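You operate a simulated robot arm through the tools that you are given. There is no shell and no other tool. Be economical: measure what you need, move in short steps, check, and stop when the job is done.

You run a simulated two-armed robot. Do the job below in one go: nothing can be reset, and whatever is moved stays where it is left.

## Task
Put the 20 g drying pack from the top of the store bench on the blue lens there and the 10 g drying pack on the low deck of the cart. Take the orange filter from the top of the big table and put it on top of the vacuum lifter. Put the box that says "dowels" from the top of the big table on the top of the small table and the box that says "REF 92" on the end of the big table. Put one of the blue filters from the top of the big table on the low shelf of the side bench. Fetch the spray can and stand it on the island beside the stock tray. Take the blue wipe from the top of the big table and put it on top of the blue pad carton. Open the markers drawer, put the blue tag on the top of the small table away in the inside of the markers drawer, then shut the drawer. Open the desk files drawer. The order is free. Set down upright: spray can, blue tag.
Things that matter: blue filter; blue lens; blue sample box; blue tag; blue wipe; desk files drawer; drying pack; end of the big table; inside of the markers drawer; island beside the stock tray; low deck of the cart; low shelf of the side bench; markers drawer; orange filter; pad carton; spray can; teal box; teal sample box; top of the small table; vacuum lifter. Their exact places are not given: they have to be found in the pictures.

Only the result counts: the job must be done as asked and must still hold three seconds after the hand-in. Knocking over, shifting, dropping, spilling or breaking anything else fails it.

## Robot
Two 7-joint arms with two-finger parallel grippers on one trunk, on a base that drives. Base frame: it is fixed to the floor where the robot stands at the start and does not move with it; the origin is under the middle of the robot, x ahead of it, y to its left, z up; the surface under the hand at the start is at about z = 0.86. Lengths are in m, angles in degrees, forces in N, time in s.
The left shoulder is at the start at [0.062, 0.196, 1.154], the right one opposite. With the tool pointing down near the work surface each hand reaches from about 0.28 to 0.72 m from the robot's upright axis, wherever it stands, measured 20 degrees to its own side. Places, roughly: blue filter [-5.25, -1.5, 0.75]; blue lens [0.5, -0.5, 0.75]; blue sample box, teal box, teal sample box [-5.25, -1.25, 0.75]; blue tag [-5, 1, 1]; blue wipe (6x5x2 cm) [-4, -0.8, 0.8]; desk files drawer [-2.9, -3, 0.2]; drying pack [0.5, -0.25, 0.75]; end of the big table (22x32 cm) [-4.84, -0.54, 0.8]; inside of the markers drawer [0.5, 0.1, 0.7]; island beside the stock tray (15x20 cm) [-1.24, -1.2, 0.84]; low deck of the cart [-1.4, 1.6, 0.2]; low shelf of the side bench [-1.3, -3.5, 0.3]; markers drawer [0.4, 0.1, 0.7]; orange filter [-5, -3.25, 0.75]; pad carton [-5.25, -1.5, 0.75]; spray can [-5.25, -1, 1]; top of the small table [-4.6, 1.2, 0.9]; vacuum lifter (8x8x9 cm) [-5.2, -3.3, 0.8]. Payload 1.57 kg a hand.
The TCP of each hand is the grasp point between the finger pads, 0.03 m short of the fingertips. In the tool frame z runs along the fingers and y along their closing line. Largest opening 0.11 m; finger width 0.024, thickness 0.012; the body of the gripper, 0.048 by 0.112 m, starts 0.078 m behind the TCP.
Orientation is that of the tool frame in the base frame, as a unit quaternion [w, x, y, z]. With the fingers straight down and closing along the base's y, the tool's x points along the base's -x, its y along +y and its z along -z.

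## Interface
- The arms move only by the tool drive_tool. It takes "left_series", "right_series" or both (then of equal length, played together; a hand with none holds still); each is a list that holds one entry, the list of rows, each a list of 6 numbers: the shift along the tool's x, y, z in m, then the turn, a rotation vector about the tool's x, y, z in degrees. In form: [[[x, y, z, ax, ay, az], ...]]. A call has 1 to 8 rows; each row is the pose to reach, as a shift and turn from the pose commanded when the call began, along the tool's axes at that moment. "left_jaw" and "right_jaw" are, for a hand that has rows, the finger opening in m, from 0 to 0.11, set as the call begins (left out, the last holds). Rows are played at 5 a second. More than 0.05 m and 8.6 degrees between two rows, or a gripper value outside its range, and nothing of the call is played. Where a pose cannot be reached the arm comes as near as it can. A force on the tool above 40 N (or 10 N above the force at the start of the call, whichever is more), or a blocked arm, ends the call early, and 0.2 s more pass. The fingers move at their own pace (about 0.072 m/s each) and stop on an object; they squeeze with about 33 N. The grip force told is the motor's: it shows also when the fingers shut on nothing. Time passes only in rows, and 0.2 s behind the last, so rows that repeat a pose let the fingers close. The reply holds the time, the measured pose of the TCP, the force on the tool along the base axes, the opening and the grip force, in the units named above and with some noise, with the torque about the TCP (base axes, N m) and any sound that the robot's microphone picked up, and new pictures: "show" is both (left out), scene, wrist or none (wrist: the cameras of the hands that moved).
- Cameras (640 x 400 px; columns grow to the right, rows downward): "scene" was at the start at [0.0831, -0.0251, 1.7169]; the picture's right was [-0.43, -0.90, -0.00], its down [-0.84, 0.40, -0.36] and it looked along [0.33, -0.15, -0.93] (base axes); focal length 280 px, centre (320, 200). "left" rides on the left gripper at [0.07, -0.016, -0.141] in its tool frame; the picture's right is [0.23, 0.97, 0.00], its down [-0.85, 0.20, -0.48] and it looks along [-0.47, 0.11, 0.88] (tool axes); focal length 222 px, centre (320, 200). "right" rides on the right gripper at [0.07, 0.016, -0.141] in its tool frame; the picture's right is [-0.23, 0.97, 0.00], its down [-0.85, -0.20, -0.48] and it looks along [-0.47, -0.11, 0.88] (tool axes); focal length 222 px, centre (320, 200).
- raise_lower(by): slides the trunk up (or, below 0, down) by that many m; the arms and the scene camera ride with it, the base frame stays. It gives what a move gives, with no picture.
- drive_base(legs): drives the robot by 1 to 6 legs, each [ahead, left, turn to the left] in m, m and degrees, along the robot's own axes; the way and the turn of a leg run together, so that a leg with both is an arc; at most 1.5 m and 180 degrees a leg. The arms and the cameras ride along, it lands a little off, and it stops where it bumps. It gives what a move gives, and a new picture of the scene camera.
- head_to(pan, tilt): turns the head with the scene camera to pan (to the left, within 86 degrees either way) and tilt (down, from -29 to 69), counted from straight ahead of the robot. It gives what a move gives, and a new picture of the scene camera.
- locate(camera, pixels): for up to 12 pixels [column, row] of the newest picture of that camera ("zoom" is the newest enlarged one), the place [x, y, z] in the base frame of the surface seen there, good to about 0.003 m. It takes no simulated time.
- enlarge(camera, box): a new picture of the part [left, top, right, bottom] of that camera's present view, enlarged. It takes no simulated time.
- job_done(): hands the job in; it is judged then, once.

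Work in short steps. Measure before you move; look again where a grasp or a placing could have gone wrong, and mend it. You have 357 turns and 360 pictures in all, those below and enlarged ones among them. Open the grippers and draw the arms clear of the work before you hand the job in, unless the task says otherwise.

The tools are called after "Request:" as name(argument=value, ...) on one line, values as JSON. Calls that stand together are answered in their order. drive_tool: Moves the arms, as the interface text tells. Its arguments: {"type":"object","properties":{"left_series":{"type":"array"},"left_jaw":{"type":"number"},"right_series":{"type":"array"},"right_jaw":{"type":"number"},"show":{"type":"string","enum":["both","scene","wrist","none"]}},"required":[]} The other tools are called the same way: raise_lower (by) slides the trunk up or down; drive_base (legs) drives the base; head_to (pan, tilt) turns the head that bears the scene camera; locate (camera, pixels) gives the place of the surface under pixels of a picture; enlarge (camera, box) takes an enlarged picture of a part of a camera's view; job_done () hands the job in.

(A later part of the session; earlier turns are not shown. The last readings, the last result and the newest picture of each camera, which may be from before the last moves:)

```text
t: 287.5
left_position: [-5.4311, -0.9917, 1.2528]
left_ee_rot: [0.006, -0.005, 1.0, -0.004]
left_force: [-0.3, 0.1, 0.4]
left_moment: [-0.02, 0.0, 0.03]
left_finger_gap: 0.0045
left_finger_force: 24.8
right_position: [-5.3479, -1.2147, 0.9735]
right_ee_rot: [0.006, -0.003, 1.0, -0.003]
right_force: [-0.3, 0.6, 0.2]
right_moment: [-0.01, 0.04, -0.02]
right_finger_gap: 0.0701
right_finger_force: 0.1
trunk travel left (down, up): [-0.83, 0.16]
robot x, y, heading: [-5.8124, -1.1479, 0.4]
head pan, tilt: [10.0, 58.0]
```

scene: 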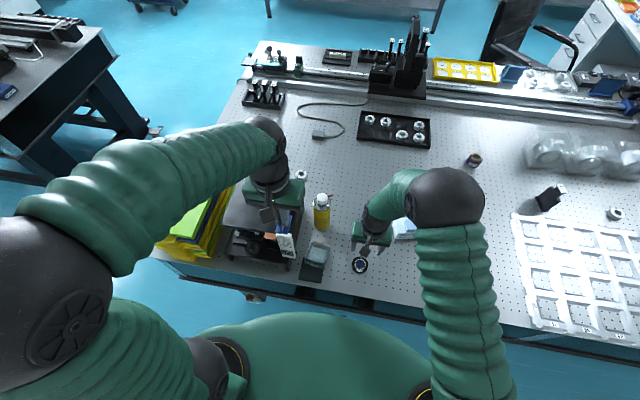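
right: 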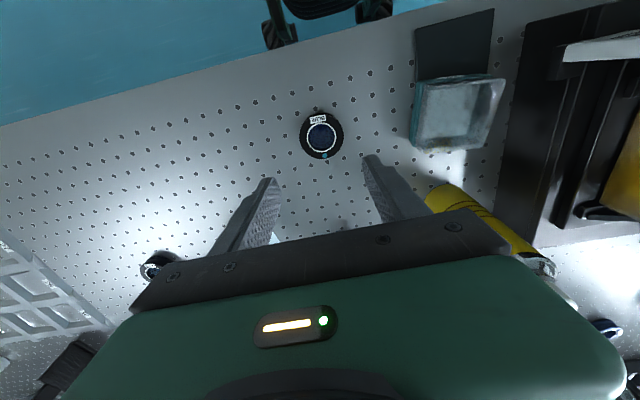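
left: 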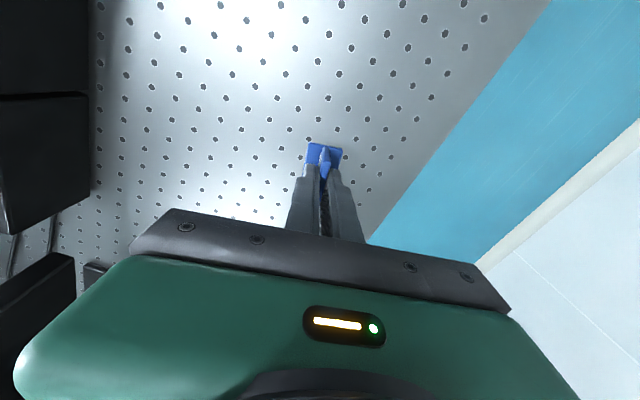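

Request:
enlarge(camera="right", box=[280, 95, 370, 180])

Request:
locate(camera="right", pixels=[[321, 138], [302, 137], [342, 133], [318, 113], [325, 158], [415, 140], [430, 100], [440, 195]])

```text
4.71 times, centred on (325, 138) of right
```

zoom: 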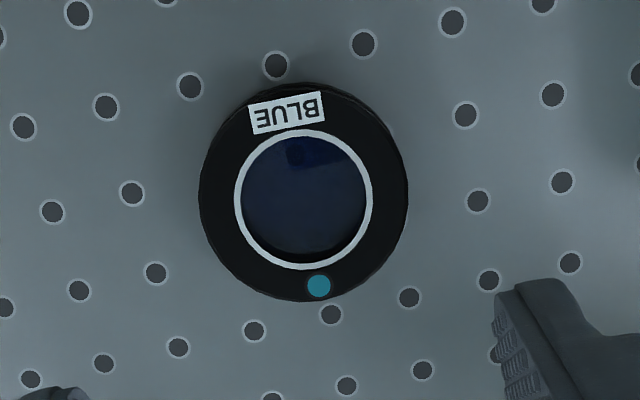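

```text
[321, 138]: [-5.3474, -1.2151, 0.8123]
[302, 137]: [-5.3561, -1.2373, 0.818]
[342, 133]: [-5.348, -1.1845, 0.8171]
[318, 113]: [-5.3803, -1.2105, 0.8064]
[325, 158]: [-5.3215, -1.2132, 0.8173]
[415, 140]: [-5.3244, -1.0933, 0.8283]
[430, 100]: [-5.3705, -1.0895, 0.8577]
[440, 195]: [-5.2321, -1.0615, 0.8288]
```

Ring centre (−5.349,−1.2115), 5.3 cm wide, 2 cm high. I go down to just above the table and close.

Request:
drive_tool(right_series=[[[0.001, 0.003, 0.04, 0, 0, 0], [0.001, 0.003, 0.08, 0, 0, 0], [0.001, 0.003, 0.115, 0, 0, 0], [0.001, 0.003, 0.135, 0, 0, 0], [0.001, 0.003, 0.1415, 0, 0, 0]]], show="none")

Request:
drive_tool(right_series=[[[0, 0, 0, 0, 0, 0], [0, 0, 0, 0, 0, 0], [0, 0, 0, 0, 0, 0], [0, 0, -0.005, 0, 0, 0], [0, 0, -0.03, 0, 0, 0], [0, 0, -0.07, 0, 0, 0], [0, 0, -0.12, 0, 0, 0]]], right_jaw=0.0, show="wrist")

```text
t: 288.7
left_position: [-5.4329, -0.9911, 1.2544]
left_ee_rot: [0.007, -0.005, 1.0, -0.003]
left_force: [-0.7, 0.9, 0.7]
left_moment: [-0.01, 0.04, 0.02]
left_finger_gap: 0.0051
left_finger_force: 25.2
right_position: [-5.3459, -1.2136, 0.8314]
right_ee_rot: [0.006, -0.004, 1.0, -0.003]
right_force: [0.2, 1.0, 0.7]
right_moment: [-0.01, -0.01, 0.01]
right_finger_gap: 0.0697
right_finger_force: 0.1
trunk travel left (down, up): [-0.83, 0.16]
robot x, y, heading: [-5.8116, -1.1496, 0.4]
head pan, tilt: [10.0, 58.0]
```

```text
t: 290.3
left_position: [-5.4347, -0.9929, 1.2553]
left_ee_rot: [0.007, -0.004, 1.0, -0.003]
left_force: [-0.1, 0.1, -0.3]
left_moment: [-0.04, -0.02, -0.03]
left_finger_gap: 0.0045
left_finger_force: 25.2
right_position: [-5.3486, -1.2133, 0.9552]
right_ee_rot: [0.005, -0.003, 1.0, -0.003]
right_force: [0.3, 0.1, 0.0]
right_moment: [-0.02, -0.04, 0.03]
right_finger_gap: 0.0584
right_finger_force: 32.7
trunk travel left (down, up): [-0.83, 0.16]
robot x, y, heading: [-5.8162, -1.1467, 0.7]
head pan, tilt: [10.0, 58.0]
```

right: 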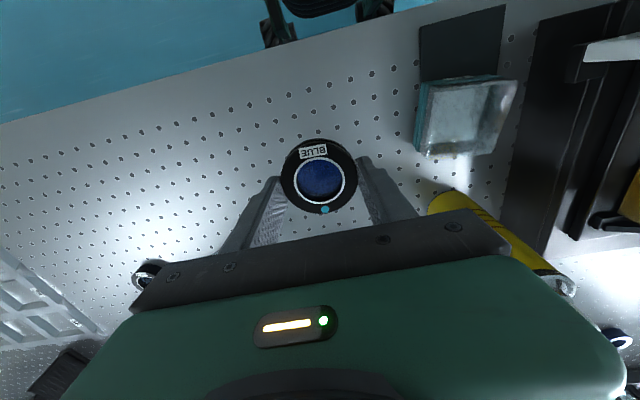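

The blue filter is held (gap 0.058). I raise the hand, slide left to the cross aisle and drive ahead toward x≈−3.2.

Request:
drive_tool(right_series=[[[0.01, -0.015, -0.04, 0, 0, 0], [0.02, -0.03, -0.08, 0, 0, 0], [0.02, -0.045, -0.12, 0, 0, 0], [0.02, -0.06, -0.16, 0, 0, 0], [0.02, -0.08, -0.2, 0, 0, 0], [0.02, -0.1, -0.24, 0, 0, 0], [0.02, -0.11, -0.27, 0, 0, 0]]], show="none")

Request:
drive_base(legs=[[-0.04, 0.6, 0], [0, 0.62, 0], [1.3, 0, -0.5], [1.3, 0, 0]])

Request:
head_to(pan=-70, tilt=28)

```text
t: 291.9
left_position: [-5.432, -0.9939, 1.2537]
left_ee_rot: [0.007, -0.004, 1.0, -0.003]
left_force: [-0.3, 0.7, -0.4]
left_moment: [-0.03, 0.02, -0.02]
left_finger_gap: 0.0048
left_finger_force: 25.5
right_position: [-5.3693, -1.3201, 1.2247]
right_ee_rot: [0.005, -0.004, 1.0, -0.004]
right_force: [0.7, -1.0, -0.9]
right_moment: [0.01, 0.01, -0.01]
right_finger_gap: 0.0584
right_finger_force: 32.7
trunk travel left (down, up): [-0.83, 0.16]
robot x, y, heading: [-5.8117, -1.1499, 0.4]
head pan, tilt: [10.0, 58.0]
```

```text
t: 310.6
left_position: [-2.8773, 0.2493, 1.2553]
left_ee_rot: [0.007, -0.014, 1.0, -0.002]
left_force: [-0.8, 0.4, 0.1]
left_moment: [0.03, -0.01, -0.03]
left_finger_gap: 0.0047
left_finger_force: 25.9
right_position: [-2.8063, -0.0769, 1.2265]
right_ee_rot: [0.005, -0.013, 1.0, -0.004]
right_force: [-0.4, 0.2, -0.3]
right_moment: [0.0, -0.01, 0.02]
right_finger_gap: 0.0584
right_finger_force: 32.7
trunk travel left (down, up): [-0.83, 0.16]
robot x, y, heading: [-3.2576, 0.0878, 1.7]
head pan, tilt: [10.0, 58.0]
```

scene: 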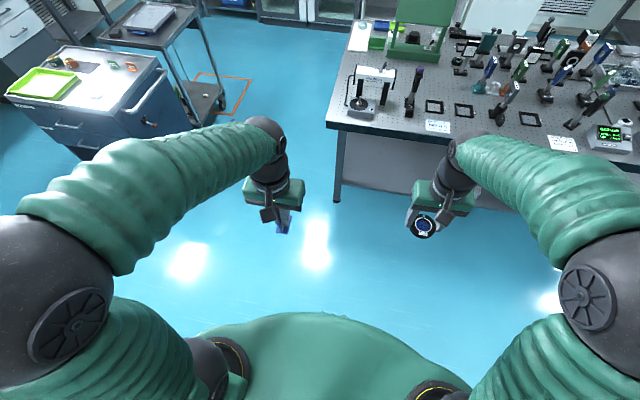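

```text
t: 312.1
left_position: [-2.8771, 0.2494, 1.2544]
left_ee_rot: [0.007, -0.014, 1.0, -0.003]
left_force: [0.1, -1.0, 0.6]
left_moment: [-0.02, 0.01, 0.01]
left_finger_gap: 0.0048
left_finger_force: 25.0
right_position: [-2.8057, -0.0771, 1.2257]
right_ee_rot: [0.005, -0.012, 1.0, -0.003]
right_force: [0.1, -0.3, -0.5]
right_moment: [-0.03, -0.02, -0.01]
right_finger_gap: 0.0586
right_finger_force: 33.3
trunk travel left (down, up): [-0.83, 0.16]
robot x, y, heading: [-3.2561, 0.0877, 1.6]
head pan, tilt: [-70.0, 28.0]
```

scene: 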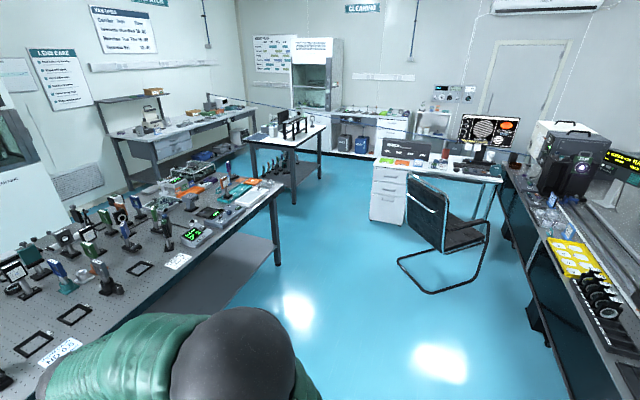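

I see the side bench at (285,150), desk drawers at (388,195) and chair. I measure these for the route.

Request:
locate(camera="scene", pixels=[[400, 262], [425, 292], [371, 218], [404, 224], [295, 203], [320, 180], [254, 178], [275, 172], [300, 170], [278, 262], [388, 185], [388, 205]])

Request:
enlarge(camera="scene", box=[230, 100, 440, 240])

```text
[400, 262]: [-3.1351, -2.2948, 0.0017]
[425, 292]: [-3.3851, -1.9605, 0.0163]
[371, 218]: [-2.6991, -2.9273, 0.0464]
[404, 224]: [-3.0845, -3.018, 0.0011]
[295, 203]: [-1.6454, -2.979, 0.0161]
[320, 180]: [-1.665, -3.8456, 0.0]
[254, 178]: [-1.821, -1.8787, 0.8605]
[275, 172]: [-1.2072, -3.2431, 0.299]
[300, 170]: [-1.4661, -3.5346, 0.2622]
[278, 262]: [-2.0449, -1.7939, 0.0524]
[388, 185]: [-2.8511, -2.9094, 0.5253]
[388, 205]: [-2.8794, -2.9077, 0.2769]
```

```text
2.86 times, centred on (335, 170) of scene
```

zoom: 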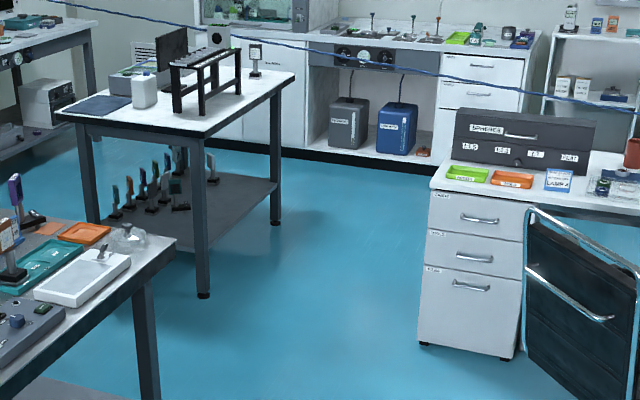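

The side bench stands at x −1.67…−1.03, y −2.95…−3.87; shelf z≈0.262. I check the hanging line seen across the view before driving.

Request:
locate(camera="zoom", pixels=[[60, 3], [335, 36], [500, 76], [150, 14], [600, 101], [60, 110], [205, 136], [240, 185], [175, 230]])

```text
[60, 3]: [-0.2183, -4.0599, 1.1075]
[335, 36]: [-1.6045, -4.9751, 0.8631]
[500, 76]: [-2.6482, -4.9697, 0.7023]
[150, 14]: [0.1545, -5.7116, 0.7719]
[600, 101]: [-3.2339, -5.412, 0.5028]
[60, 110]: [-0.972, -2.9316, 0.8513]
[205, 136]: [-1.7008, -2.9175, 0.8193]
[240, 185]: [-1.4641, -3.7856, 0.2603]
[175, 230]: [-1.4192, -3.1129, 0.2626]
```

The line runs far behind, out of my way. I turn to face −y, slide to x≈−2.62 and drive south to y≈−2.3.

Request:
drive_base(legs=[[0, 0, -91.6], [0.3, 0.63, 0], [1.0, 0, 0], [1.08, 0, 0]])

Request:
head_to(pan=25, tilt=35)

```text
t: 329.7
left_position: [-2.4006, -2.6573, 1.2556]
left_ee_rot: [0.003, 0.706, 0.708, -0.007]
left_force: [1.7, 0.5, -1.3]
left_moment: [-0.01, 0.01, 0.02]
left_finger_gap: 0.0047
left_finger_force: 25.8
right_position: [-2.7274, -2.7217, 1.2271]
right_ee_rot: [0.001, 0.705, 0.709, -0.006]
right_force: [-0.4, -0.7, -0.9]
right_moment: [0.06, 0.03, 0.01]
right_finger_gap: 0.0583
right_finger_force: 33.3
trunk travel left (down, up): [-0.83, 0.16]
robot x, y, heading: [-2.5535, -2.2817, -89.7]
head pan, tilt: [-70.0, 28.0]
```

scene: 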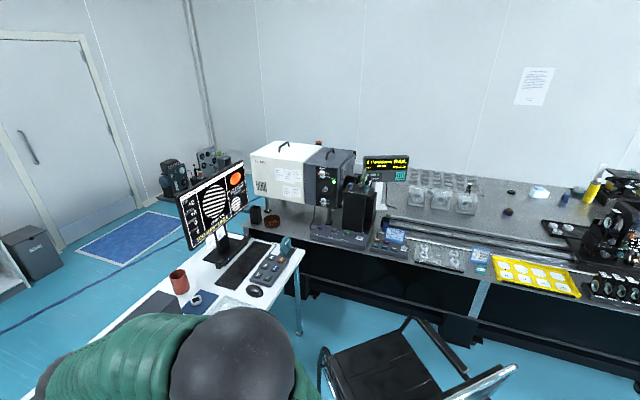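

```text
t: 331.4
left_position: [-2.3997, -2.6581, 1.2549]
left_ee_rot: [0.003, 0.706, 0.709, -0.006]
left_force: [0.2, 0.0, -0.3]
left_moment: [-0.02, 0.02, 0.02]
left_finger_gap: 0.0047
left_finger_force: 24.8
right_position: [-2.7265, -2.7219, 1.226]
right_ee_rot: [0.001, 0.705, 0.709, -0.007]
right_force: [-0.6, 0.5, -0.2]
right_moment: [0.0, -0.02, 0.01]
right_finger_gap: 0.0584
right_finger_force: 33.0
trunk travel left (down, up): [-0.83, 0.16]
robot x, y, heading: [-2.5538, -2.2765, -89.5]
head pan, tilt: [25.0, 35.0]
```

scene: 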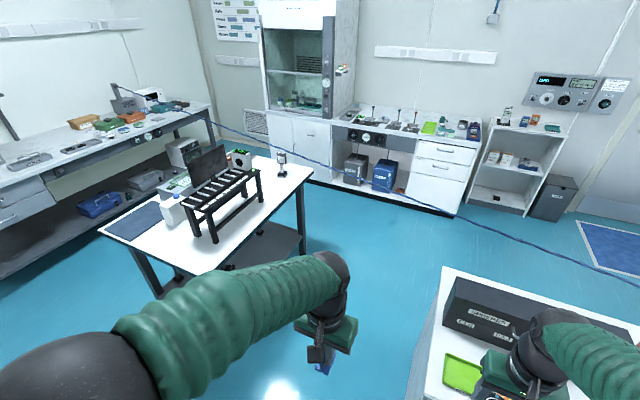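

Hands stay in front of the bench's north edge (y −2.93). I slide left to x≈−1.3.

Request:
drive_base(legs=[[0, 0.6, 0], [0, 0.62, -0.5]])

Request:
head_to(pan=-8, tilt=45)

```text
t: 337.8
left_position: [-1.2049, -2.6545, 1.2545]
left_ee_rot: [0.004, 0.71, 0.704, -0.007]
left_force: [-0.1, -0.6, -1.1]
left_moment: [-0.02, -0.03, -0.01]
left_finger_gap: 0.0048
left_finger_force: 25.2
right_position: [-1.5319, -2.7143, 1.226]
right_ee_rot: [0.003, 0.71, 0.704, -0.006]
right_force: [-0.5, -0.5, -0.8]
right_moment: [0.01, 0.04, 0.01]
right_finger_gap: 0.0583
right_finger_force: 33.4
trunk travel left (down, up): [-0.83, 0.16]
robot x, y, heading: [-1.3483, -2.2735, -90.5]
head pan, tilt: [25.0, 35.0]
```

scene: 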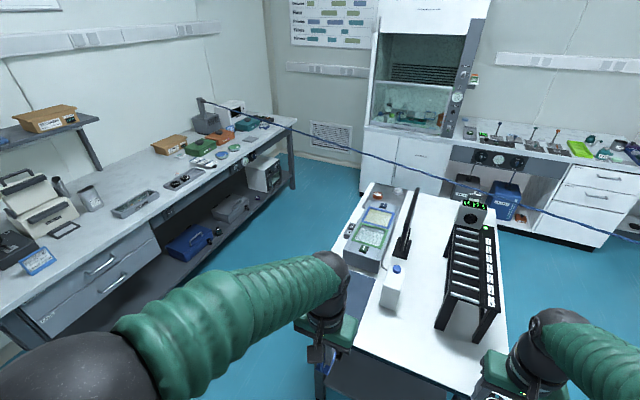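

```text
t: 338.8
left_position: [-1.2022, -2.6542, 1.2546]
left_ee_rot: [0.004, 0.709, 0.705, -0.008]
left_force: [0.2, -0.4, -0.7]
left_moment: [0.0, -0.03, 0.01]
left_finger_gap: 0.0047
left_finger_force: 24.8
right_position: [-1.5307, -2.7118, 1.2257]
right_ee_rot: [0.002, 0.71, 0.704, -0.007]
right_force: [0.4, -0.9, -1.0]
right_moment: [0.05, 0.02, -0.02]
right_finger_gap: 0.0582
right_finger_force: 32.9
trunk travel left (down, up): [-0.83, 0.16]
robot x, y, heading: [-1.3508, -2.2731, -90.4]
head pan, tilt: [-8.0, 45.0]
```

scene: 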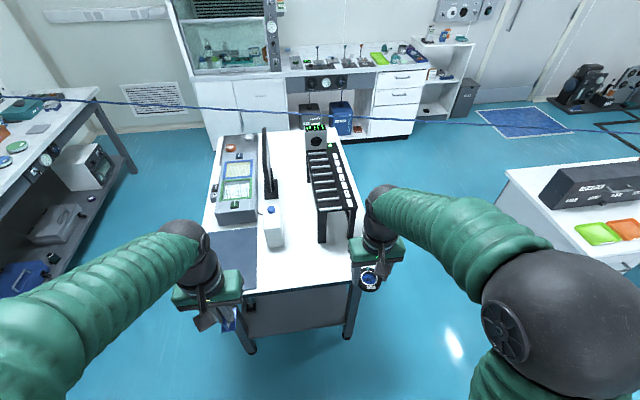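

The region below the top between the legs is where the shelf lies. I lower the trunk 0.4 m and look in.

Request:
raise_lower(by=-0.4)

Request:
raise_lower(by=-0.28)

Request:
head_to(pan=-8, tilt=30)

```text
t: 342.6
left_position: [-1.2024, -2.6538, 0.8551]
left_ee_rot: [0.003, 0.71, 0.704, -0.007]
left_force: [0.1, 0.0, -0.2]
left_moment: [-0.03, 0.02, 0.0]
left_finger_gap: 0.0044
left_finger_force: 24.9
right_position: [-1.5315, -2.7115, 0.8267]
right_ee_rot: [0.002, 0.709, 0.705, -0.007]
right_force: [-0.3, 0.6, -1.0]
right_moment: [0.03, 0.03, 0.02]
right_finger_gap: 0.0581
right_finger_force: 32.9
trunk travel left (down, up): [-0.43, 0.56]
robot x, y, heading: [-1.3532, -2.2767, -90.6]
head pan, tilt: [-8.0, 45.0]
```

```text
t: 345.5
left_position: [-1.2033, -2.6529, 0.5746]
left_ee_rot: [0.003, 0.71, 0.704, -0.008]
left_force: [-0.1, 0.0, 0.4]
left_moment: [-0.02, -0.04, -0.03]
left_finger_gap: 0.0047
left_finger_force: 25.3
right_position: [-1.5305, -2.7121, 0.5456]
right_ee_rot: [0.002, 0.71, 0.704, -0.007]
right_force: [1.2, 0.7, -0.6]
right_moment: [0.0, -0.01, 0.0]
right_finger_gap: 0.058
right_finger_force: 32.9
trunk travel left (down, up): [-0.15, 0.84]
robot x, y, heading: [-1.3501, -2.2712, -90.2]
head pan, tilt: [-8.0, 45.0]
```

```text
t: 346.2
left_position: [-1.203, -2.6532, 0.5761]
left_ee_rot: [0.004, 0.711, 0.703, -0.008]
left_force: [-0.1, -0.8, 0.0]
left_moment: [0.0, 0.01, 0.01]
left_finger_gap: 0.0047
left_finger_force: 26.0
right_position: [-1.5309, -2.7125, 0.546]
right_ee_rot: [0.001, 0.71, 0.704, -0.007]
right_force: [-0.3, 0.0, -0.5]
right_moment: [-0.01, 0.0, -0.01]
right_finger_gap: 0.058
right_finger_force: 32.9
trunk travel left (down, up): [-0.15, 0.84]
robot x, y, heading: [-1.3511, -2.2714, -90.5]
head pan, tilt: [-8.0, 30.0]
```

scene: 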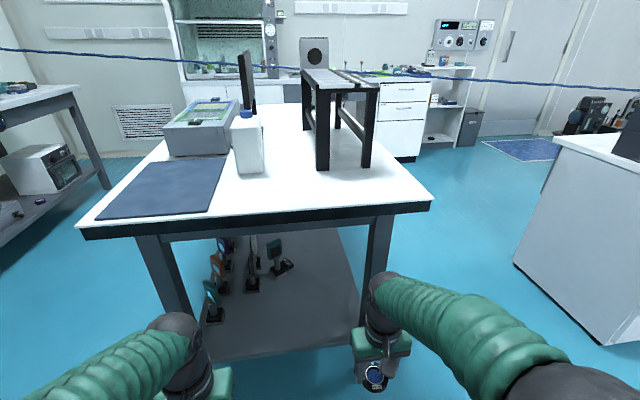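

The shelf is visible; posts stand on its left part, the front right is free. I measure it.

Request:
locate(camera="scene", pixels=[[320, 325], [290, 340], [340, 300], [300, 300], [265, 285], [215, 315], [365, 310], [200, 345], [350, 340], [383, 240]])

Request:
enlarge(camera="scene", box=[130, 200, 420, 390])

```text
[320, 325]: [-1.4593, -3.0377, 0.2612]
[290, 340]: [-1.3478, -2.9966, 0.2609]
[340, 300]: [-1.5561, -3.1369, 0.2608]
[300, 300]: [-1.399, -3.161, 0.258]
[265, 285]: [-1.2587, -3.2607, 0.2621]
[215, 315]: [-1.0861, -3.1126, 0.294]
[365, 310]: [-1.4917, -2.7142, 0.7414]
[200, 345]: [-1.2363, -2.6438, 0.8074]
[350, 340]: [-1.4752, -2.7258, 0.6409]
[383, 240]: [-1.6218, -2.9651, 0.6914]
```

```text
2.11 times, centred on (275, 295) of scene
```

zoom: 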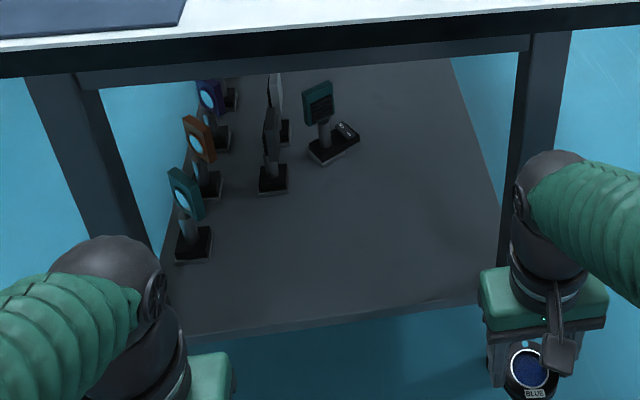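

Target spot (−1.43,−3.10) on the shelf (z 0.261). I lower the right hand and shift it to x≈−1.43, then creep the base ahead 0.2 m.

Request:
drive_tool(right_series=[[[0, 0.02, 0.035, 0, 0, 0], [0, 0.04, 0.07, 0, 0, 0], [0, 0.06, 0.105, 0, 0, 0], [0, 0.08, 0.14, 0, 0, 0], [0, 0.1, 0.175, 0, 0, 0]]], show="none")

Request:
drive_base(legs=[[0.2, 0, 0.5]])

```text
t: 347.4
left_position: [-1.2041, -2.6533, 0.5754]
left_ee_rot: [0.003, 0.71, 0.705, -0.008]
left_force: [0.3, -0.4, -0.5]
left_moment: [-0.01, -0.01, 0.0]
left_finger_gap: 0.0047
left_finger_force: 24.8
right_position: [-1.4358, -2.7148, 0.3693]
right_ee_rot: [0.002, 0.71, 0.704, -0.007]
right_force: [0.6, -0.8, -0.1]
right_moment: [0.02, 0.03, -0.02]
right_finger_gap: 0.0581
right_finger_force: 33.3
trunk travel left (down, up): [-0.15, 0.84]
robot x, y, heading: [-1.3442, -2.2704, -90.3]
head pan, tilt: [-8.0, 30.0]
```

```text
t: 349.0
left_position: [-1.2005, -2.8466, 0.5741]
left_ee_rot: [0.004, 0.709, 0.706, -0.008]
left_force: [-0.5, 0.1, 0.6]
left_moment: [0.01, 0.04, -0.03]
left_finger_gap: 0.0048
left_finger_force: 25.2
right_position: [-1.4349, -2.9099, 0.3688]
right_ee_rot: [0.002, 0.707, 0.707, -0.006]
right_force: [-0.1, -0.5, -0.6]
right_moment: [-0.01, -0.03, -0.01]
right_finger_gap: 0.0584
right_finger_force: 33.2
trunk travel left (down, up): [-0.15, 0.84]
robot x, y, heading: [-1.3536, -2.4674, -90.2]
head pan, tilt: [-8.0, 30.0]
```

scene: 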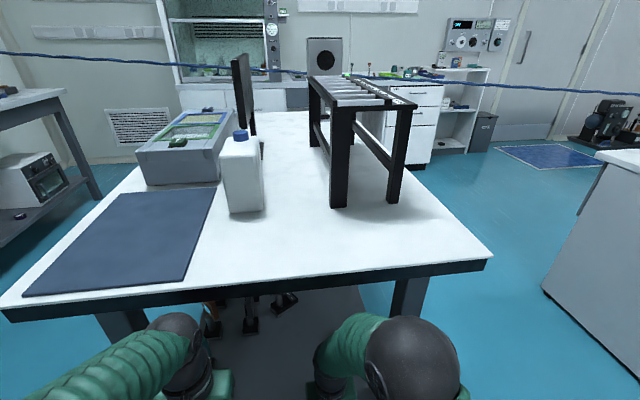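

I check the right elbow's height against the table edge before extending.

Request:
locate(camera="scene", pixels=[[410, 322], [410, 350], [350, 318], [330, 350], [250, 312], [255, 290]])

```text
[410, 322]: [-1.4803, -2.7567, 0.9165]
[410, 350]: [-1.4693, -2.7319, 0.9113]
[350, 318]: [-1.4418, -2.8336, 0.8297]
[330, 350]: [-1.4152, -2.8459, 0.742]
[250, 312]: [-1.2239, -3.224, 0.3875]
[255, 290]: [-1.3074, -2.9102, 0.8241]
```

The elbow is at z 0.91, so a straight extension could meet the table edge. I back off 0.1 m and lower the trunk 0.05 m, so the arm extends flatter beneath the top.

Request:
drive_base(legs=[[-0.1, 0, 0]])

Request:
raise_lower(by=-0.05)

Request:
drive_tool(right_series=[[[-0.03, 0, 0, 0, 0, 0], [-0.06, 0, 0, 0, 0, 0], [-0.09, 0, 0, 0, 0, 0]]], show="scene")

Request:
locate(camera="scene", pixels=[[330, 380], [360, 370], [320, 360], [380, 380], [400, 390], [340, 350]])

```text
t: 350.2
left_position: [-1.2007, -2.7436, 0.5752]
left_ee_rot: [0.004, 0.708, 0.707, -0.009]
left_force: [0.3, 0.4, -0.2]
left_moment: [0.05, 0.02, -0.02]
left_finger_gap: 0.0047
left_finger_force: 25.7
right_position: [-1.4323, -2.8084, 0.37]
right_ee_rot: [0.002, 0.708, 0.707, -0.007]
right_force: [-0.2, 0.3, -1.2]
right_moment: [-0.03, -0.04, -0.01]
right_finger_gap: 0.0581
right_finger_force: 33.2
trunk travel left (down, up): [-0.15, 0.84]
robot x, y, heading: [-1.3517, -2.3651, -90.0]
head pan, tilt: [-8.0, 30.0]
```

scene: 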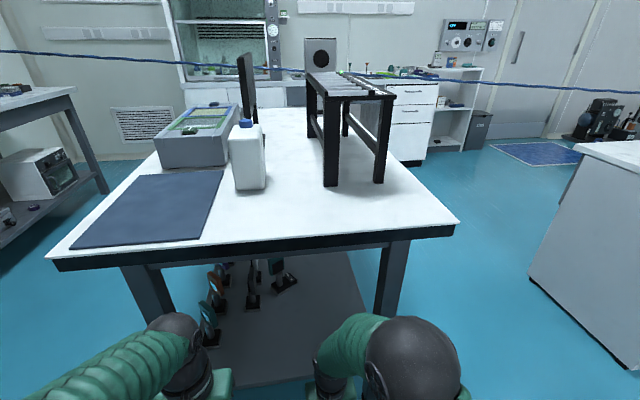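

```text
t: 351.1
left_position: [-1.2016, -2.7442, 0.5261]
left_ee_rot: [0.004, 0.707, 0.707, -0.009]
left_force: [-0.5, -0.4, 0.4]
left_moment: [-0.01, 0.0, 0.02]
left_finger_gap: 0.0044
left_finger_force: 25.5
right_position: [-1.4326, -2.8075, 0.3197]
right_ee_rot: [0.002, 0.707, 0.707, -0.008]
right_force: [-0.1, -0.6, -1.1]
right_moment: [-0.01, 0.03, 0.03]
right_finger_gap: 0.0582
right_finger_force: 33.2
trunk travel left (down, up): [-0.1, 0.89]
robot x, y, heading: [-1.3496, -2.3631, -90.0]
head pan, tilt: [-8.0, 30.0]
```

```text
t: 351.9
left_position: [-1.2003, -2.7434, 0.5252]
left_ee_rot: [0.004, 0.708, 0.706, -0.008]
left_force: [0.0, 0.1, -0.4]
left_moment: [0.01, 0.01, 0.01]
left_finger_gap: 0.0046
left_finger_force: 25.1
right_position: [-1.4312, -2.8961, 0.3206]
right_ee_rot: [0.002, 0.708, 0.706, -0.007]
right_force: [-0.3, -1.0, -1.3]
right_moment: [-0.06, 0.0, -0.02]
right_finger_gap: 0.0583
right_finger_force: 33.1
trunk travel left (down, up): [-0.1, 0.89]
robot x, y, heading: [-1.3472, -2.3631, -90.3]
head pan, tilt: [-8.0, 30.0]
```

scene: 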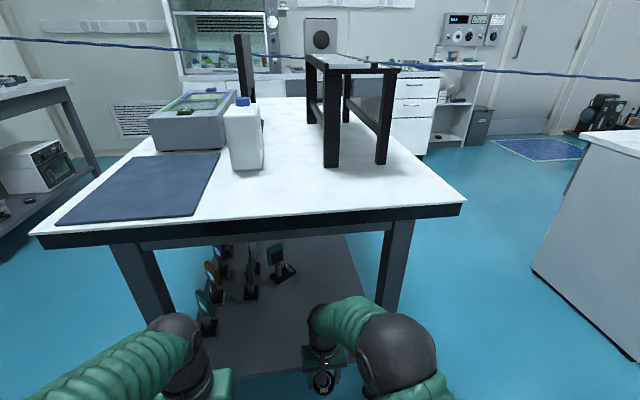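

```text
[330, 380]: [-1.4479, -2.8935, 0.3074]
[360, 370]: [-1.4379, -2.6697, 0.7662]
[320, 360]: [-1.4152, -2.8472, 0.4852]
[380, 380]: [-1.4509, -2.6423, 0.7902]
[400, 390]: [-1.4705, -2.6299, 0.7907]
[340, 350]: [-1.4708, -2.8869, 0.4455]
```

The elbow is now lower (z≈0.79, y −2.65). I extend in steps to y≈−3.03.

Request:
drive_tool(right_series=[[[-0.03, 0, 0, 0, 0, 0], [-0.06, 0, 0, 0, 0, 0], [-0.09, 0, 0, 0, 0, 0], [-0.12, 0, 0, 0, 0, 0], [-0.145, 0, 0, 0, 0, 0]]], show="both")

```text
t: 353.1
left_position: [-1.2014, -2.7426, 0.5258]
left_ee_rot: [0.004, 0.708, 0.707, -0.008]
left_force: [-0.2, 0.1, -0.4]
left_moment: [-0.01, 0.06, 0.01]
left_finger_gap: 0.0046
left_finger_force: 24.7
right_position: [-1.4359, -3.0417, 0.3217]
right_ee_rot: [0.001, 0.708, 0.707, -0.006]
right_force: [0.3, -0.1, -0.7]
right_moment: [0.01, 0.0, 0.01]
right_finger_gap: 0.0583
right_finger_force: 32.9
right hand out of reach, approached as far as the arm can: row 5
trunk travel left (down, up): [-0.1, 0.89]
robot x, y, heading: [-1.3539, -2.3619, -90.0]
head pan, tilt: [-8.0, 30.0]
```

scene: 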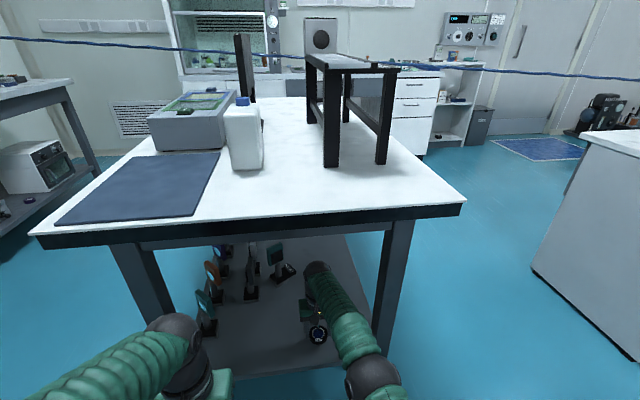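
right: 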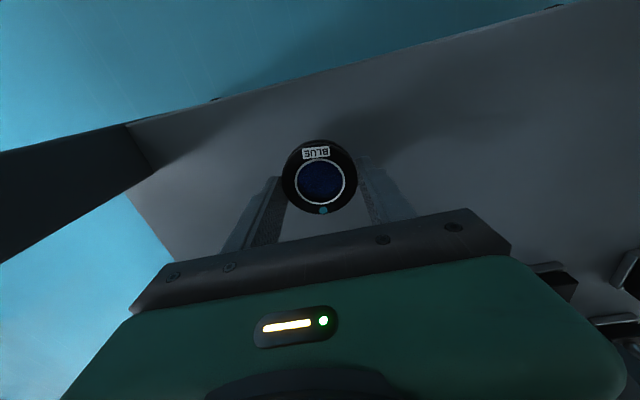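

The ring is over the free part of the shelf. I lower it 0.03 m to contact.

Request:
drive_tool(right_series=[[[0, 0, 0.015, 0, 0, 0], [0, 0, 0.026, 0, 0, 0], [0, 0, 0.03, 0, 0, 0], [0, 0, 0.033, 0, 0, 0]]], show="none")

```text
t: 354.1
left_position: [-1.2001, -2.7426, 0.5269]
left_ee_rot: [0.004, 0.707, 0.707, -0.009]
left_force: [-0.1, -0.4, -0.7]
left_moment: [-0.02, -0.03, -0.03]
left_finger_gap: 0.0047
left_finger_force: 24.6
right_position: [-1.4344, -3.0395, 0.2921]
right_ee_rot: [0.004, 0.707, 0.707, -0.009]
right_force: [-2.9, -2.9, 14.0]
right_moment: [0.24, -0.17, 0.04]
right_finger_gap: 0.0584
right_finger_force: 33.3
trunk travel left (down, up): [-0.1, 0.89]
robot x, y, heading: [-1.3497, -2.3687, -90.2]
head pan, tilt: [-8.0, 30.0]
```

Contact (14 N). I open, rise and check.

Request:
drive_tool(right_series=[[[0, 0, -0.002, 0, 0, 0], [0, 0, -0.002, 0, 0, 0], [0, 0, -0.02, 0, 0, 0], [0, 0, -0.045, 0, 0, 0]]], right_jaw=0.08, show="wrist")

```text
t: 355.1
left_position: [-1.2004, -2.7426, 0.5248]
left_ee_rot: [0.003, 0.707, 0.707, -0.009]
left_force: [0.3, 0.5, 0.2]
left_moment: [0.0, 0.01, 0.0]
left_finger_gap: 0.0048
left_finger_force: 25.3
right_position: [-1.4348, -3.0391, 0.3344]
right_ee_rot: [0.002, 0.707, 0.707, -0.008]
right_force: [-0.2, 0.1, -0.8]
right_moment: [0.0, 0.01, 0.0]
right_finger_gap: 0.08
right_finger_force: 0.1
trunk travel left (down, up): [-0.1, 0.89]
robot x, y, heading: [-1.3502, -2.3654, -90.0]
head pan, tilt: [-8.0, 30.0]
```

right: 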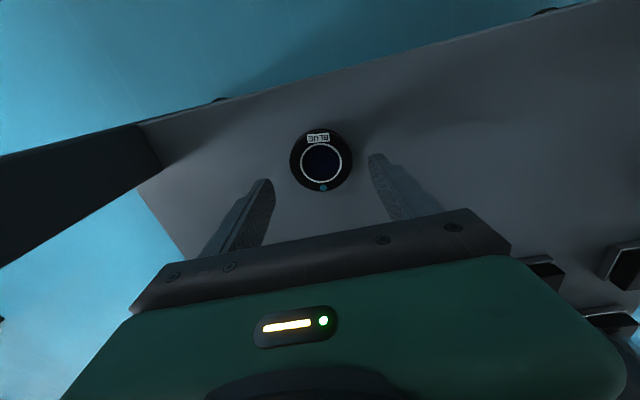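

Placed on the low shelf. I retract the hand and back the base off.

Request:
drive_tool(right_series=[[[0.04, 0, 0, 0, 0, 0], [0.08, 0, 0, 0, 0, 0], [0.12, 0, 0, 0, 0, 0], [0.16, 0, 0, 0, 0, 0], [0.2, 0, 0, 0, 0, 0], [0.235, 0, -0.02, 0, 0, 0], [0.25, -0.03, -0.05, 0, 0, 0], [0.25, -0.06, -0.08, 0, 0, 0]]], show="none")

Request:
drive_base(legs=[[0.05, -0.7, 0], [0, -0.65, 0]])

Request:
head_to(pan=-15, tilt=35)

```text
t: 356.9
left_position: [-1.2001, -2.7427, 0.5265]
left_ee_rot: [0.005, 0.708, 0.707, -0.009]
left_force: [0.6, -0.8, 0.2]
left_moment: [0.01, 0.01, -0.02]
left_finger_gap: 0.005
left_finger_force: 24.8
right_position: [-1.4939, -2.7879, 0.4137]
right_ee_rot: [0.002, 0.707, 0.707, -0.007]
right_force: [-0.3, -0.3, 0.9]
right_moment: [0.01, 0.0, 0.02]
right_finger_gap: 0.0806
right_finger_force: 0.0
trunk travel left (down, up): [-0.1, 0.89]
robot x, y, heading: [-1.3508, -2.3618, -90.1]
head pan, tilt: [-8.0, 30.0]
```

```text
t: 363.5
left_position: [-2.4785, -2.8057, 0.5275]
left_ee_rot: [0.006, 0.7, 0.714, -0.008]
left_force: [0.0, -0.1, -0.9]
left_moment: [-0.01, -0.04, 0.03]
left_finger_gap: 0.0046
left_finger_force: 25.0
right_position: [-2.7658, -2.8518, 0.4125]
right_ee_rot: [0.001, 0.699, 0.715, 0.0]
right_force: [0.5, 0.4, -0.3]
right_moment: [-0.01, 0.02, 0.0]
right_finger_gap: 0.0799
right_finger_force: 0.1
trunk travel left (down, up): [-0.1, 0.89]
robot x, y, heading: [-2.6352, -2.4292, -88.8]
head pan, tilt: [-8.0, 30.0]
stopped in leg 2: the force on the tool passed its limit at 48 N (the readings are from after the stop); the commanded pose is now the measured one
```

scene: 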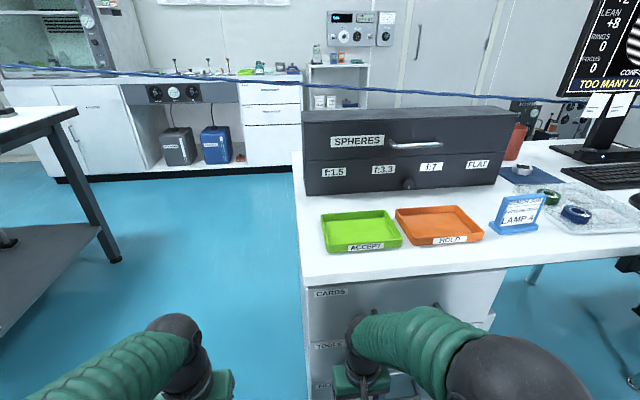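

```text
t: 364.2
left_position: [-2.4763, -2.8058, 0.5261]
left_ee_rot: [0.004, 0.701, 0.713, -0.009]
left_force: [0.8, -0.2, -0.3]
left_moment: [0.02, 0.03, 0.0]
left_finger_gap: 0.0049
left_finger_force: 25.1
right_position: [-2.7645, -2.8529, 0.4129]
right_ee_rot: [-0.001, 0.701, 0.714, -0.003]
right_force: [0.6, 1.9, -0.3]
right_moment: [-0.16, 0.08, -0.15]
right_finger_gap: 0.0793
right_finger_force: 0.0
trunk travel left (down, up): [-0.1, 0.89]
robot x, y, heading: [-2.6313, -2.4289, -88.9]
head pan, tilt: [-15.0, 35.0]
```

scene: 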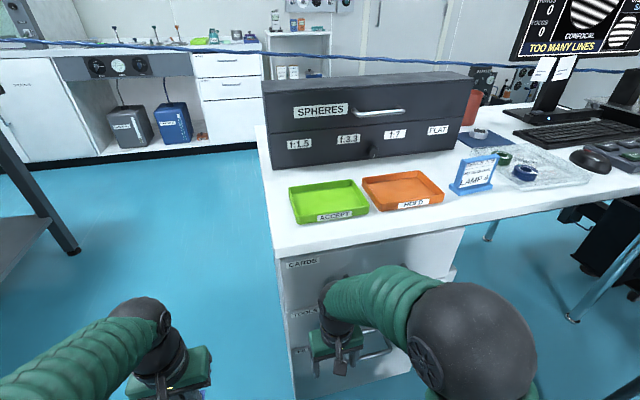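

The right hand brushed the drawer front. I back off 0.2 m and inspect.

Request:
drive_base(legs=[[-0.2, 0, -1]])

Request:
head_to(pan=-20, tilt=38)

```text
t: 365.8
left_position: [-2.4855, -2.607, 0.5261]
left_ee_rot: [0.005, 0.707, 0.707, -0.009]
left_force: [0.3, 0.9, 0.0]
left_moment: [0.03, 0.02, -0.02]
left_finger_gap: 0.0049
left_finger_force: 24.8
right_position: [-2.7752, -2.6493, 0.4133]
right_ee_rot: [0.0, 0.706, 0.708, -0.001]
right_force: [-0.2, 0.4, -0.2]
right_moment: [-0.01, 0.03, 0.02]
right_finger_gap: 0.0803
right_finger_force: 0.0
trunk travel left (down, up): [-0.1, 0.89]
robot x, y, heading: [-2.6404, -2.2313, -89.6]
head pan, tilt: [-15.0, 35.0]
```

scene: 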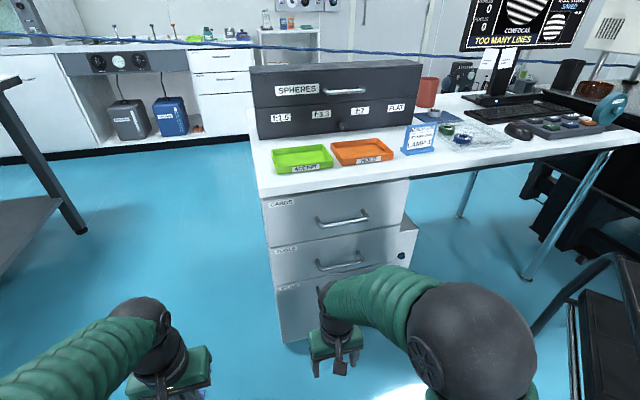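

```text
t: 366.4
left_position: [-2.4848, -2.6079, 0.5256]
left_ee_rot: [0.005, 0.707, 0.707, -0.009]
left_force: [0.4, 0.0, -1.1]
left_moment: [0.0, 0.02, 0.01]
left_finger_gap: 0.0047
left_finger_force: 25.2
right_position: [-2.7742, -2.6488, 0.4135]
right_ee_rot: [0.0, 0.707, 0.707, -0.002]
right_force: [0.4, 0.3, -0.3]
right_moment: [-0.04, -0.01, 0.02]
right_finger_gap: 0.08
right_finger_force: 0.1
trunk travel left (down, up): [-0.1, 0.89]
robot x, y, heading: [-2.6322, -2.2319, -89.7]
head pan, tilt: [-20.0, 38.0]
```

scene: 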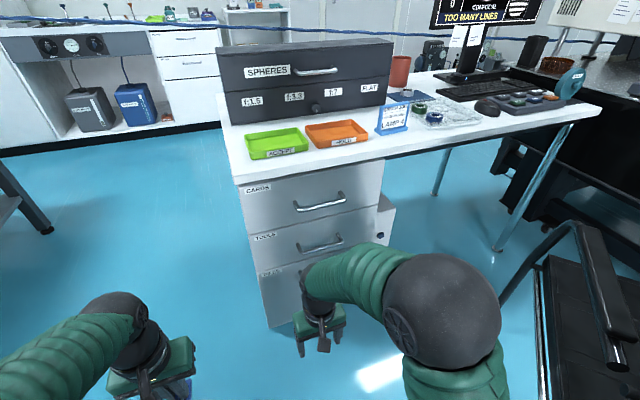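

Drawers read CARDS, TOOLS and FILES (bottom); nothing looks disturbed. I move the right arm aside slightly and measure handles and chair.

Request:
locate(camera="scene", pixels=[[320, 205], [320, 247], [245, 190], [382, 165], [590, 230], [545, 270], [440, 260], [490, 350], [275, 320], [300, 318], [385, 235], [240, 180]])

Request:
enlarge(camera="right", box=[0, 0, 640, 400])

```text
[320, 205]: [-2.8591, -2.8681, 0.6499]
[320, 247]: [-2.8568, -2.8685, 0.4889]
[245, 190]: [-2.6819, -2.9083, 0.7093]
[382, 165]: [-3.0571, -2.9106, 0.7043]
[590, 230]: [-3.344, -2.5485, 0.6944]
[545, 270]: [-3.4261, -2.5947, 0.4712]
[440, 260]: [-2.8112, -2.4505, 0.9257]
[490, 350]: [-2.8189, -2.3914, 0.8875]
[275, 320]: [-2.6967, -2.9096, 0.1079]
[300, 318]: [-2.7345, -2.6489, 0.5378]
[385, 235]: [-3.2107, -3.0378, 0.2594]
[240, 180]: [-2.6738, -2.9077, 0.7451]
```

```text
1.00 times, centred on (320, 200) of right (not enlarged: the box is as wide or as high as the picture)
```

zoom: 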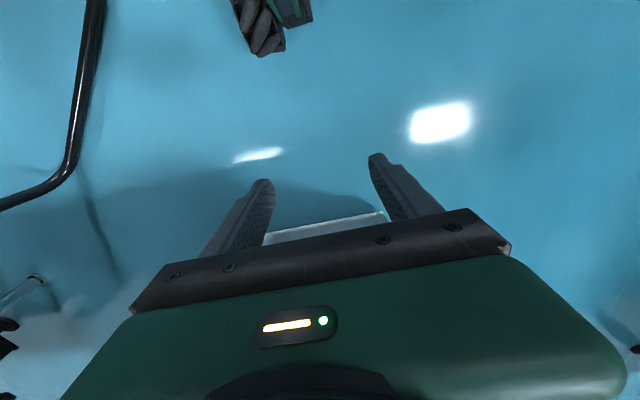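

The FILES handle sits below the TOOLS one (both bars protrude to y −2.868), so I will grip it with the tool horizontal. I back off 0.17 m and extend the right hand to make room.

Request:
drive_base(legs=[[-0.17, 0, 0]])

Request:
drive_tool(right_series=[[[-0.045, 0, 0.0, 0, 0, 0], [-0.09, 0, 0, 0, 0, 0], [-0.13, 0, 0, 0, 0, 0], [-0.16, 0, 0, 0, 0, 0]]], show="scene")

```text
t: 367.9
left_position: [-2.4862, -2.4406, 0.5249]
left_ee_rot: [0.005, 0.707, 0.707, -0.01]
left_force: [0.3, 0.6, -0.4]
left_moment: [-0.01, -0.01, 0.0]
left_finger_gap: 0.0048
left_finger_force: 26.0
right_position: [-2.7753, -2.4826, 0.4121]
right_ee_rot: [-0.001, 0.707, 0.707, -0.002]
right_force: [-0.3, 0.0, -0.4]
right_moment: [-0.01, 0.01, 0.03]
right_finger_gap: 0.0801
right_finger_force: 0.1
trunk travel left (down, up): [-0.1, 0.89]
robot x, y, heading: [-2.6403, -2.0638, -89.8]
head pan, tilt: [-20.0, 38.0]
```

scene: 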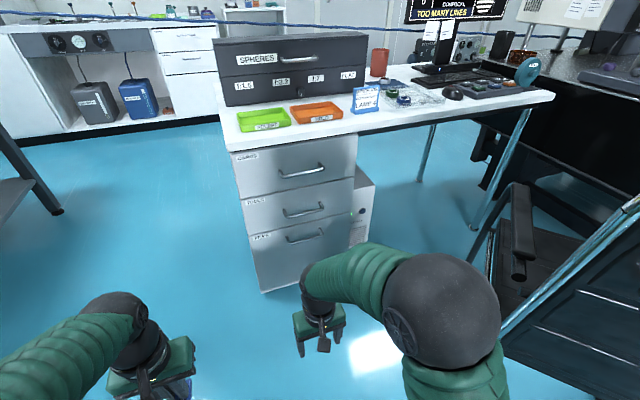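

```text
t: 368.9
left_position: [-2.486, -2.4412, 0.5252]
left_ee_rot: [0.005, 0.707, 0.707, -0.009]
left_force: [-0.3, -0.3, -1.3]
left_moment: [0.0, 0.01, 0.01]
left_finger_gap: 0.0047
left_finger_force: 25.3
right_position: [-2.7739, -2.6435, 0.4139]
right_ee_rot: [0.0, 0.707, 0.708, -0.002]
right_force: [0.5, -0.5, -0.3]
right_moment: [-0.01, -0.03, -0.01]
right_finger_gap: 0.0799
right_finger_force: 0.0
trunk travel left (down, up): [-0.1, 0.89]
robot x, y, heading: [-2.6351, -2.0672, -90.0]
head pan, tilt: [-20.0, 38.0]
```

scene: 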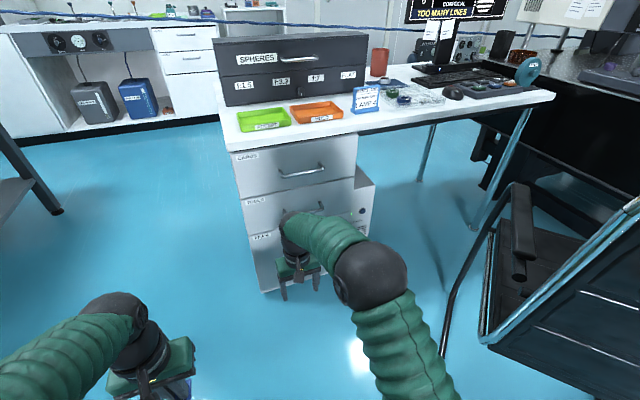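

The FILES handle is near z≈0.38. I rotate the right tool toward horizontal (fingers forward, closing line vertical), shifting to x≈−2.86, first half.

Request:
drive_tool(right_series=[[[0, -0.011, 0, -4.6, -4.6, 4.6], [0, -0.022, 0, -9.2, -9.2, 9.2], [0, -0.033, 0, -13.8, -13.8, 13.8], [0, -0.044, 0, -18.4, -18.4, 18.4], [0, -0.055, 0, -23, -23, 23], [0, -0.066, 0, -27.6, -27.6, 27.6], [0, -0.077, 0, -32.2, -32.2, 32.2], [0, -0.085, 0, -36.8, -36.8, 36.8]]], right_jaw=0.06, show="scene")

```text
t: 370.7
left_position: [-2.485, -2.4408, 0.5274]
left_ee_rot: [0.006, 0.707, 0.707, -0.01]
left_force: [0.4, -0.2, -1.7]
left_moment: [-0.03, -0.01, -0.01]
left_finger_gap: 0.0047
left_finger_force: 25.0
right_position: [-2.8603, -2.6425, 0.4157]
right_ee_rot: [0.432, 0.815, 0.386, -0.002]
right_force: [-0.9, -0.5, 1.2]
right_moment: [0.05, 0.01, 0.01]
right_finger_gap: 0.0596
right_finger_force: 0.0
trunk travel left (down, up): [-0.1, 0.89]
robot x, y, heading: [-2.6364, -2.0635, -89.9]
head pan, tilt: [-20.0, 38.0]
```

scene: 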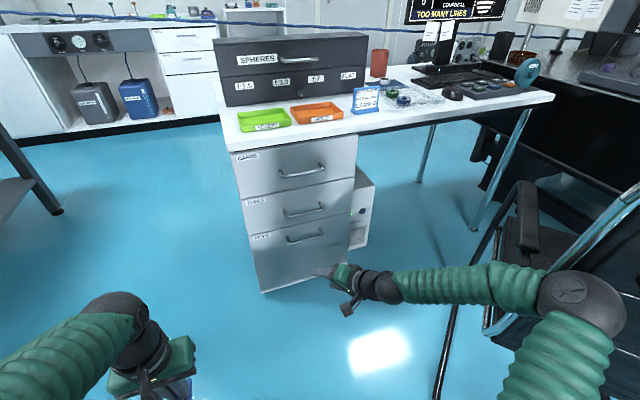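

The elbow swings outward near the chair. I measure its clearance and the FILES handle now visible at (306,237).

Request:
locate(camera="scene", pixels=[[585, 285], [540, 275], [490, 280], [525, 230], [518, 265], [485, 330], [440, 390], [306, 237], [287, 242], [325, 231], [306, 228], [550, 330]])

```text
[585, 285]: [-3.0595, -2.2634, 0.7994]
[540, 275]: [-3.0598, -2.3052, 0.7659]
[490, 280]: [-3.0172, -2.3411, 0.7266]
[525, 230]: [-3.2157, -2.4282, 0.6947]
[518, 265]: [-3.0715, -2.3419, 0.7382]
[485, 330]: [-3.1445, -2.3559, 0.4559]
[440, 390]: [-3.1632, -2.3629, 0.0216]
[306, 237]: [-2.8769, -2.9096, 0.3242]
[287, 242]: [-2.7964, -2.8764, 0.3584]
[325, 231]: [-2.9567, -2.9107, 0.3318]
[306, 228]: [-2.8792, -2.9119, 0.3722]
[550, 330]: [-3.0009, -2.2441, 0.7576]
```

The elbow is within a few cm of the chair, so I slide the base left 0.12 m before continuing. The handle's left end is at (−2.80,−2.876,0.358).

Request:
drive_base(legs=[[0, 0.14, 0]])

Request:
drive_tool(right_series=[[[0, 0, 0, -4.6, -4.6, 4.6], [0, 0, 0, -9.2, -9.2, 9.2], [0, 0, 0, -13.8, -13.8, 13.8], [0, 0, 0, -18.4, -18.4, 18.4]]], show="scene")

```text
t: 372.0
left_position: [-2.3425, -2.4383, 0.5269]
left_ee_rot: [0.005, 0.705, 0.709, -0.008]
left_force: [0.0, 1.6, -0.9]
left_moment: [-0.01, 0.01, -0.01]
left_finger_gap: 0.005
left_finger_force: 25.1
right_position: [-2.7166, -2.6438, 0.4131]
right_ee_rot: [0.432, 0.814, 0.388, 0.0]
right_force: [-0.1, -0.5, -0.3]
right_moment: [0.0, -0.04, -0.02]
right_finger_gap: 0.06
right_finger_force: 0.0
trunk travel left (down, up): [-0.1, 0.89]
robot x, y, heading: [-2.4957, -2.0577, -89.6]
head pan, tilt: [-20.0, 38.0]
```

scene: 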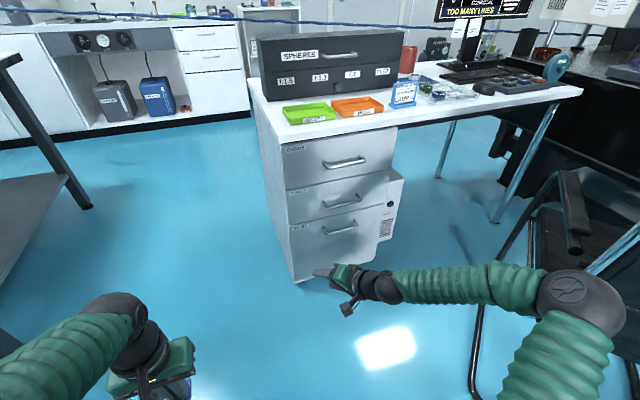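

```text
t: 373.0
left_position: [-2.3423, -2.4386, 0.5276]
left_ee_rot: [0.006, 0.705, 0.709, -0.01]
left_force: [0.2, -0.4, -0.7]
left_moment: [-0.04, 0.03, -0.01]
left_finger_gap: 0.0044
left_finger_force: 25.1
right_position: [-2.7168, -2.6443, 0.4147]
right_ee_rot: [0.606, 0.776, 0.175, 0.0]
right_force: [-0.3, 0.4, -0.4]
right_moment: [0.0, 0.01, 0.02]
right_finger_gap: 0.0599
right_finger_force: 0.0
trunk travel left (down, up): [-0.1, 0.89]
robot x, y, heading: [-2.4929, -2.0636, -89.8]
head pan, tilt: [-20.0, 38.0]
```

scene: 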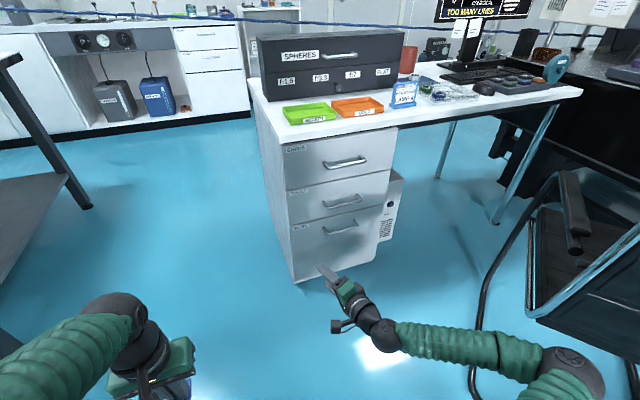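

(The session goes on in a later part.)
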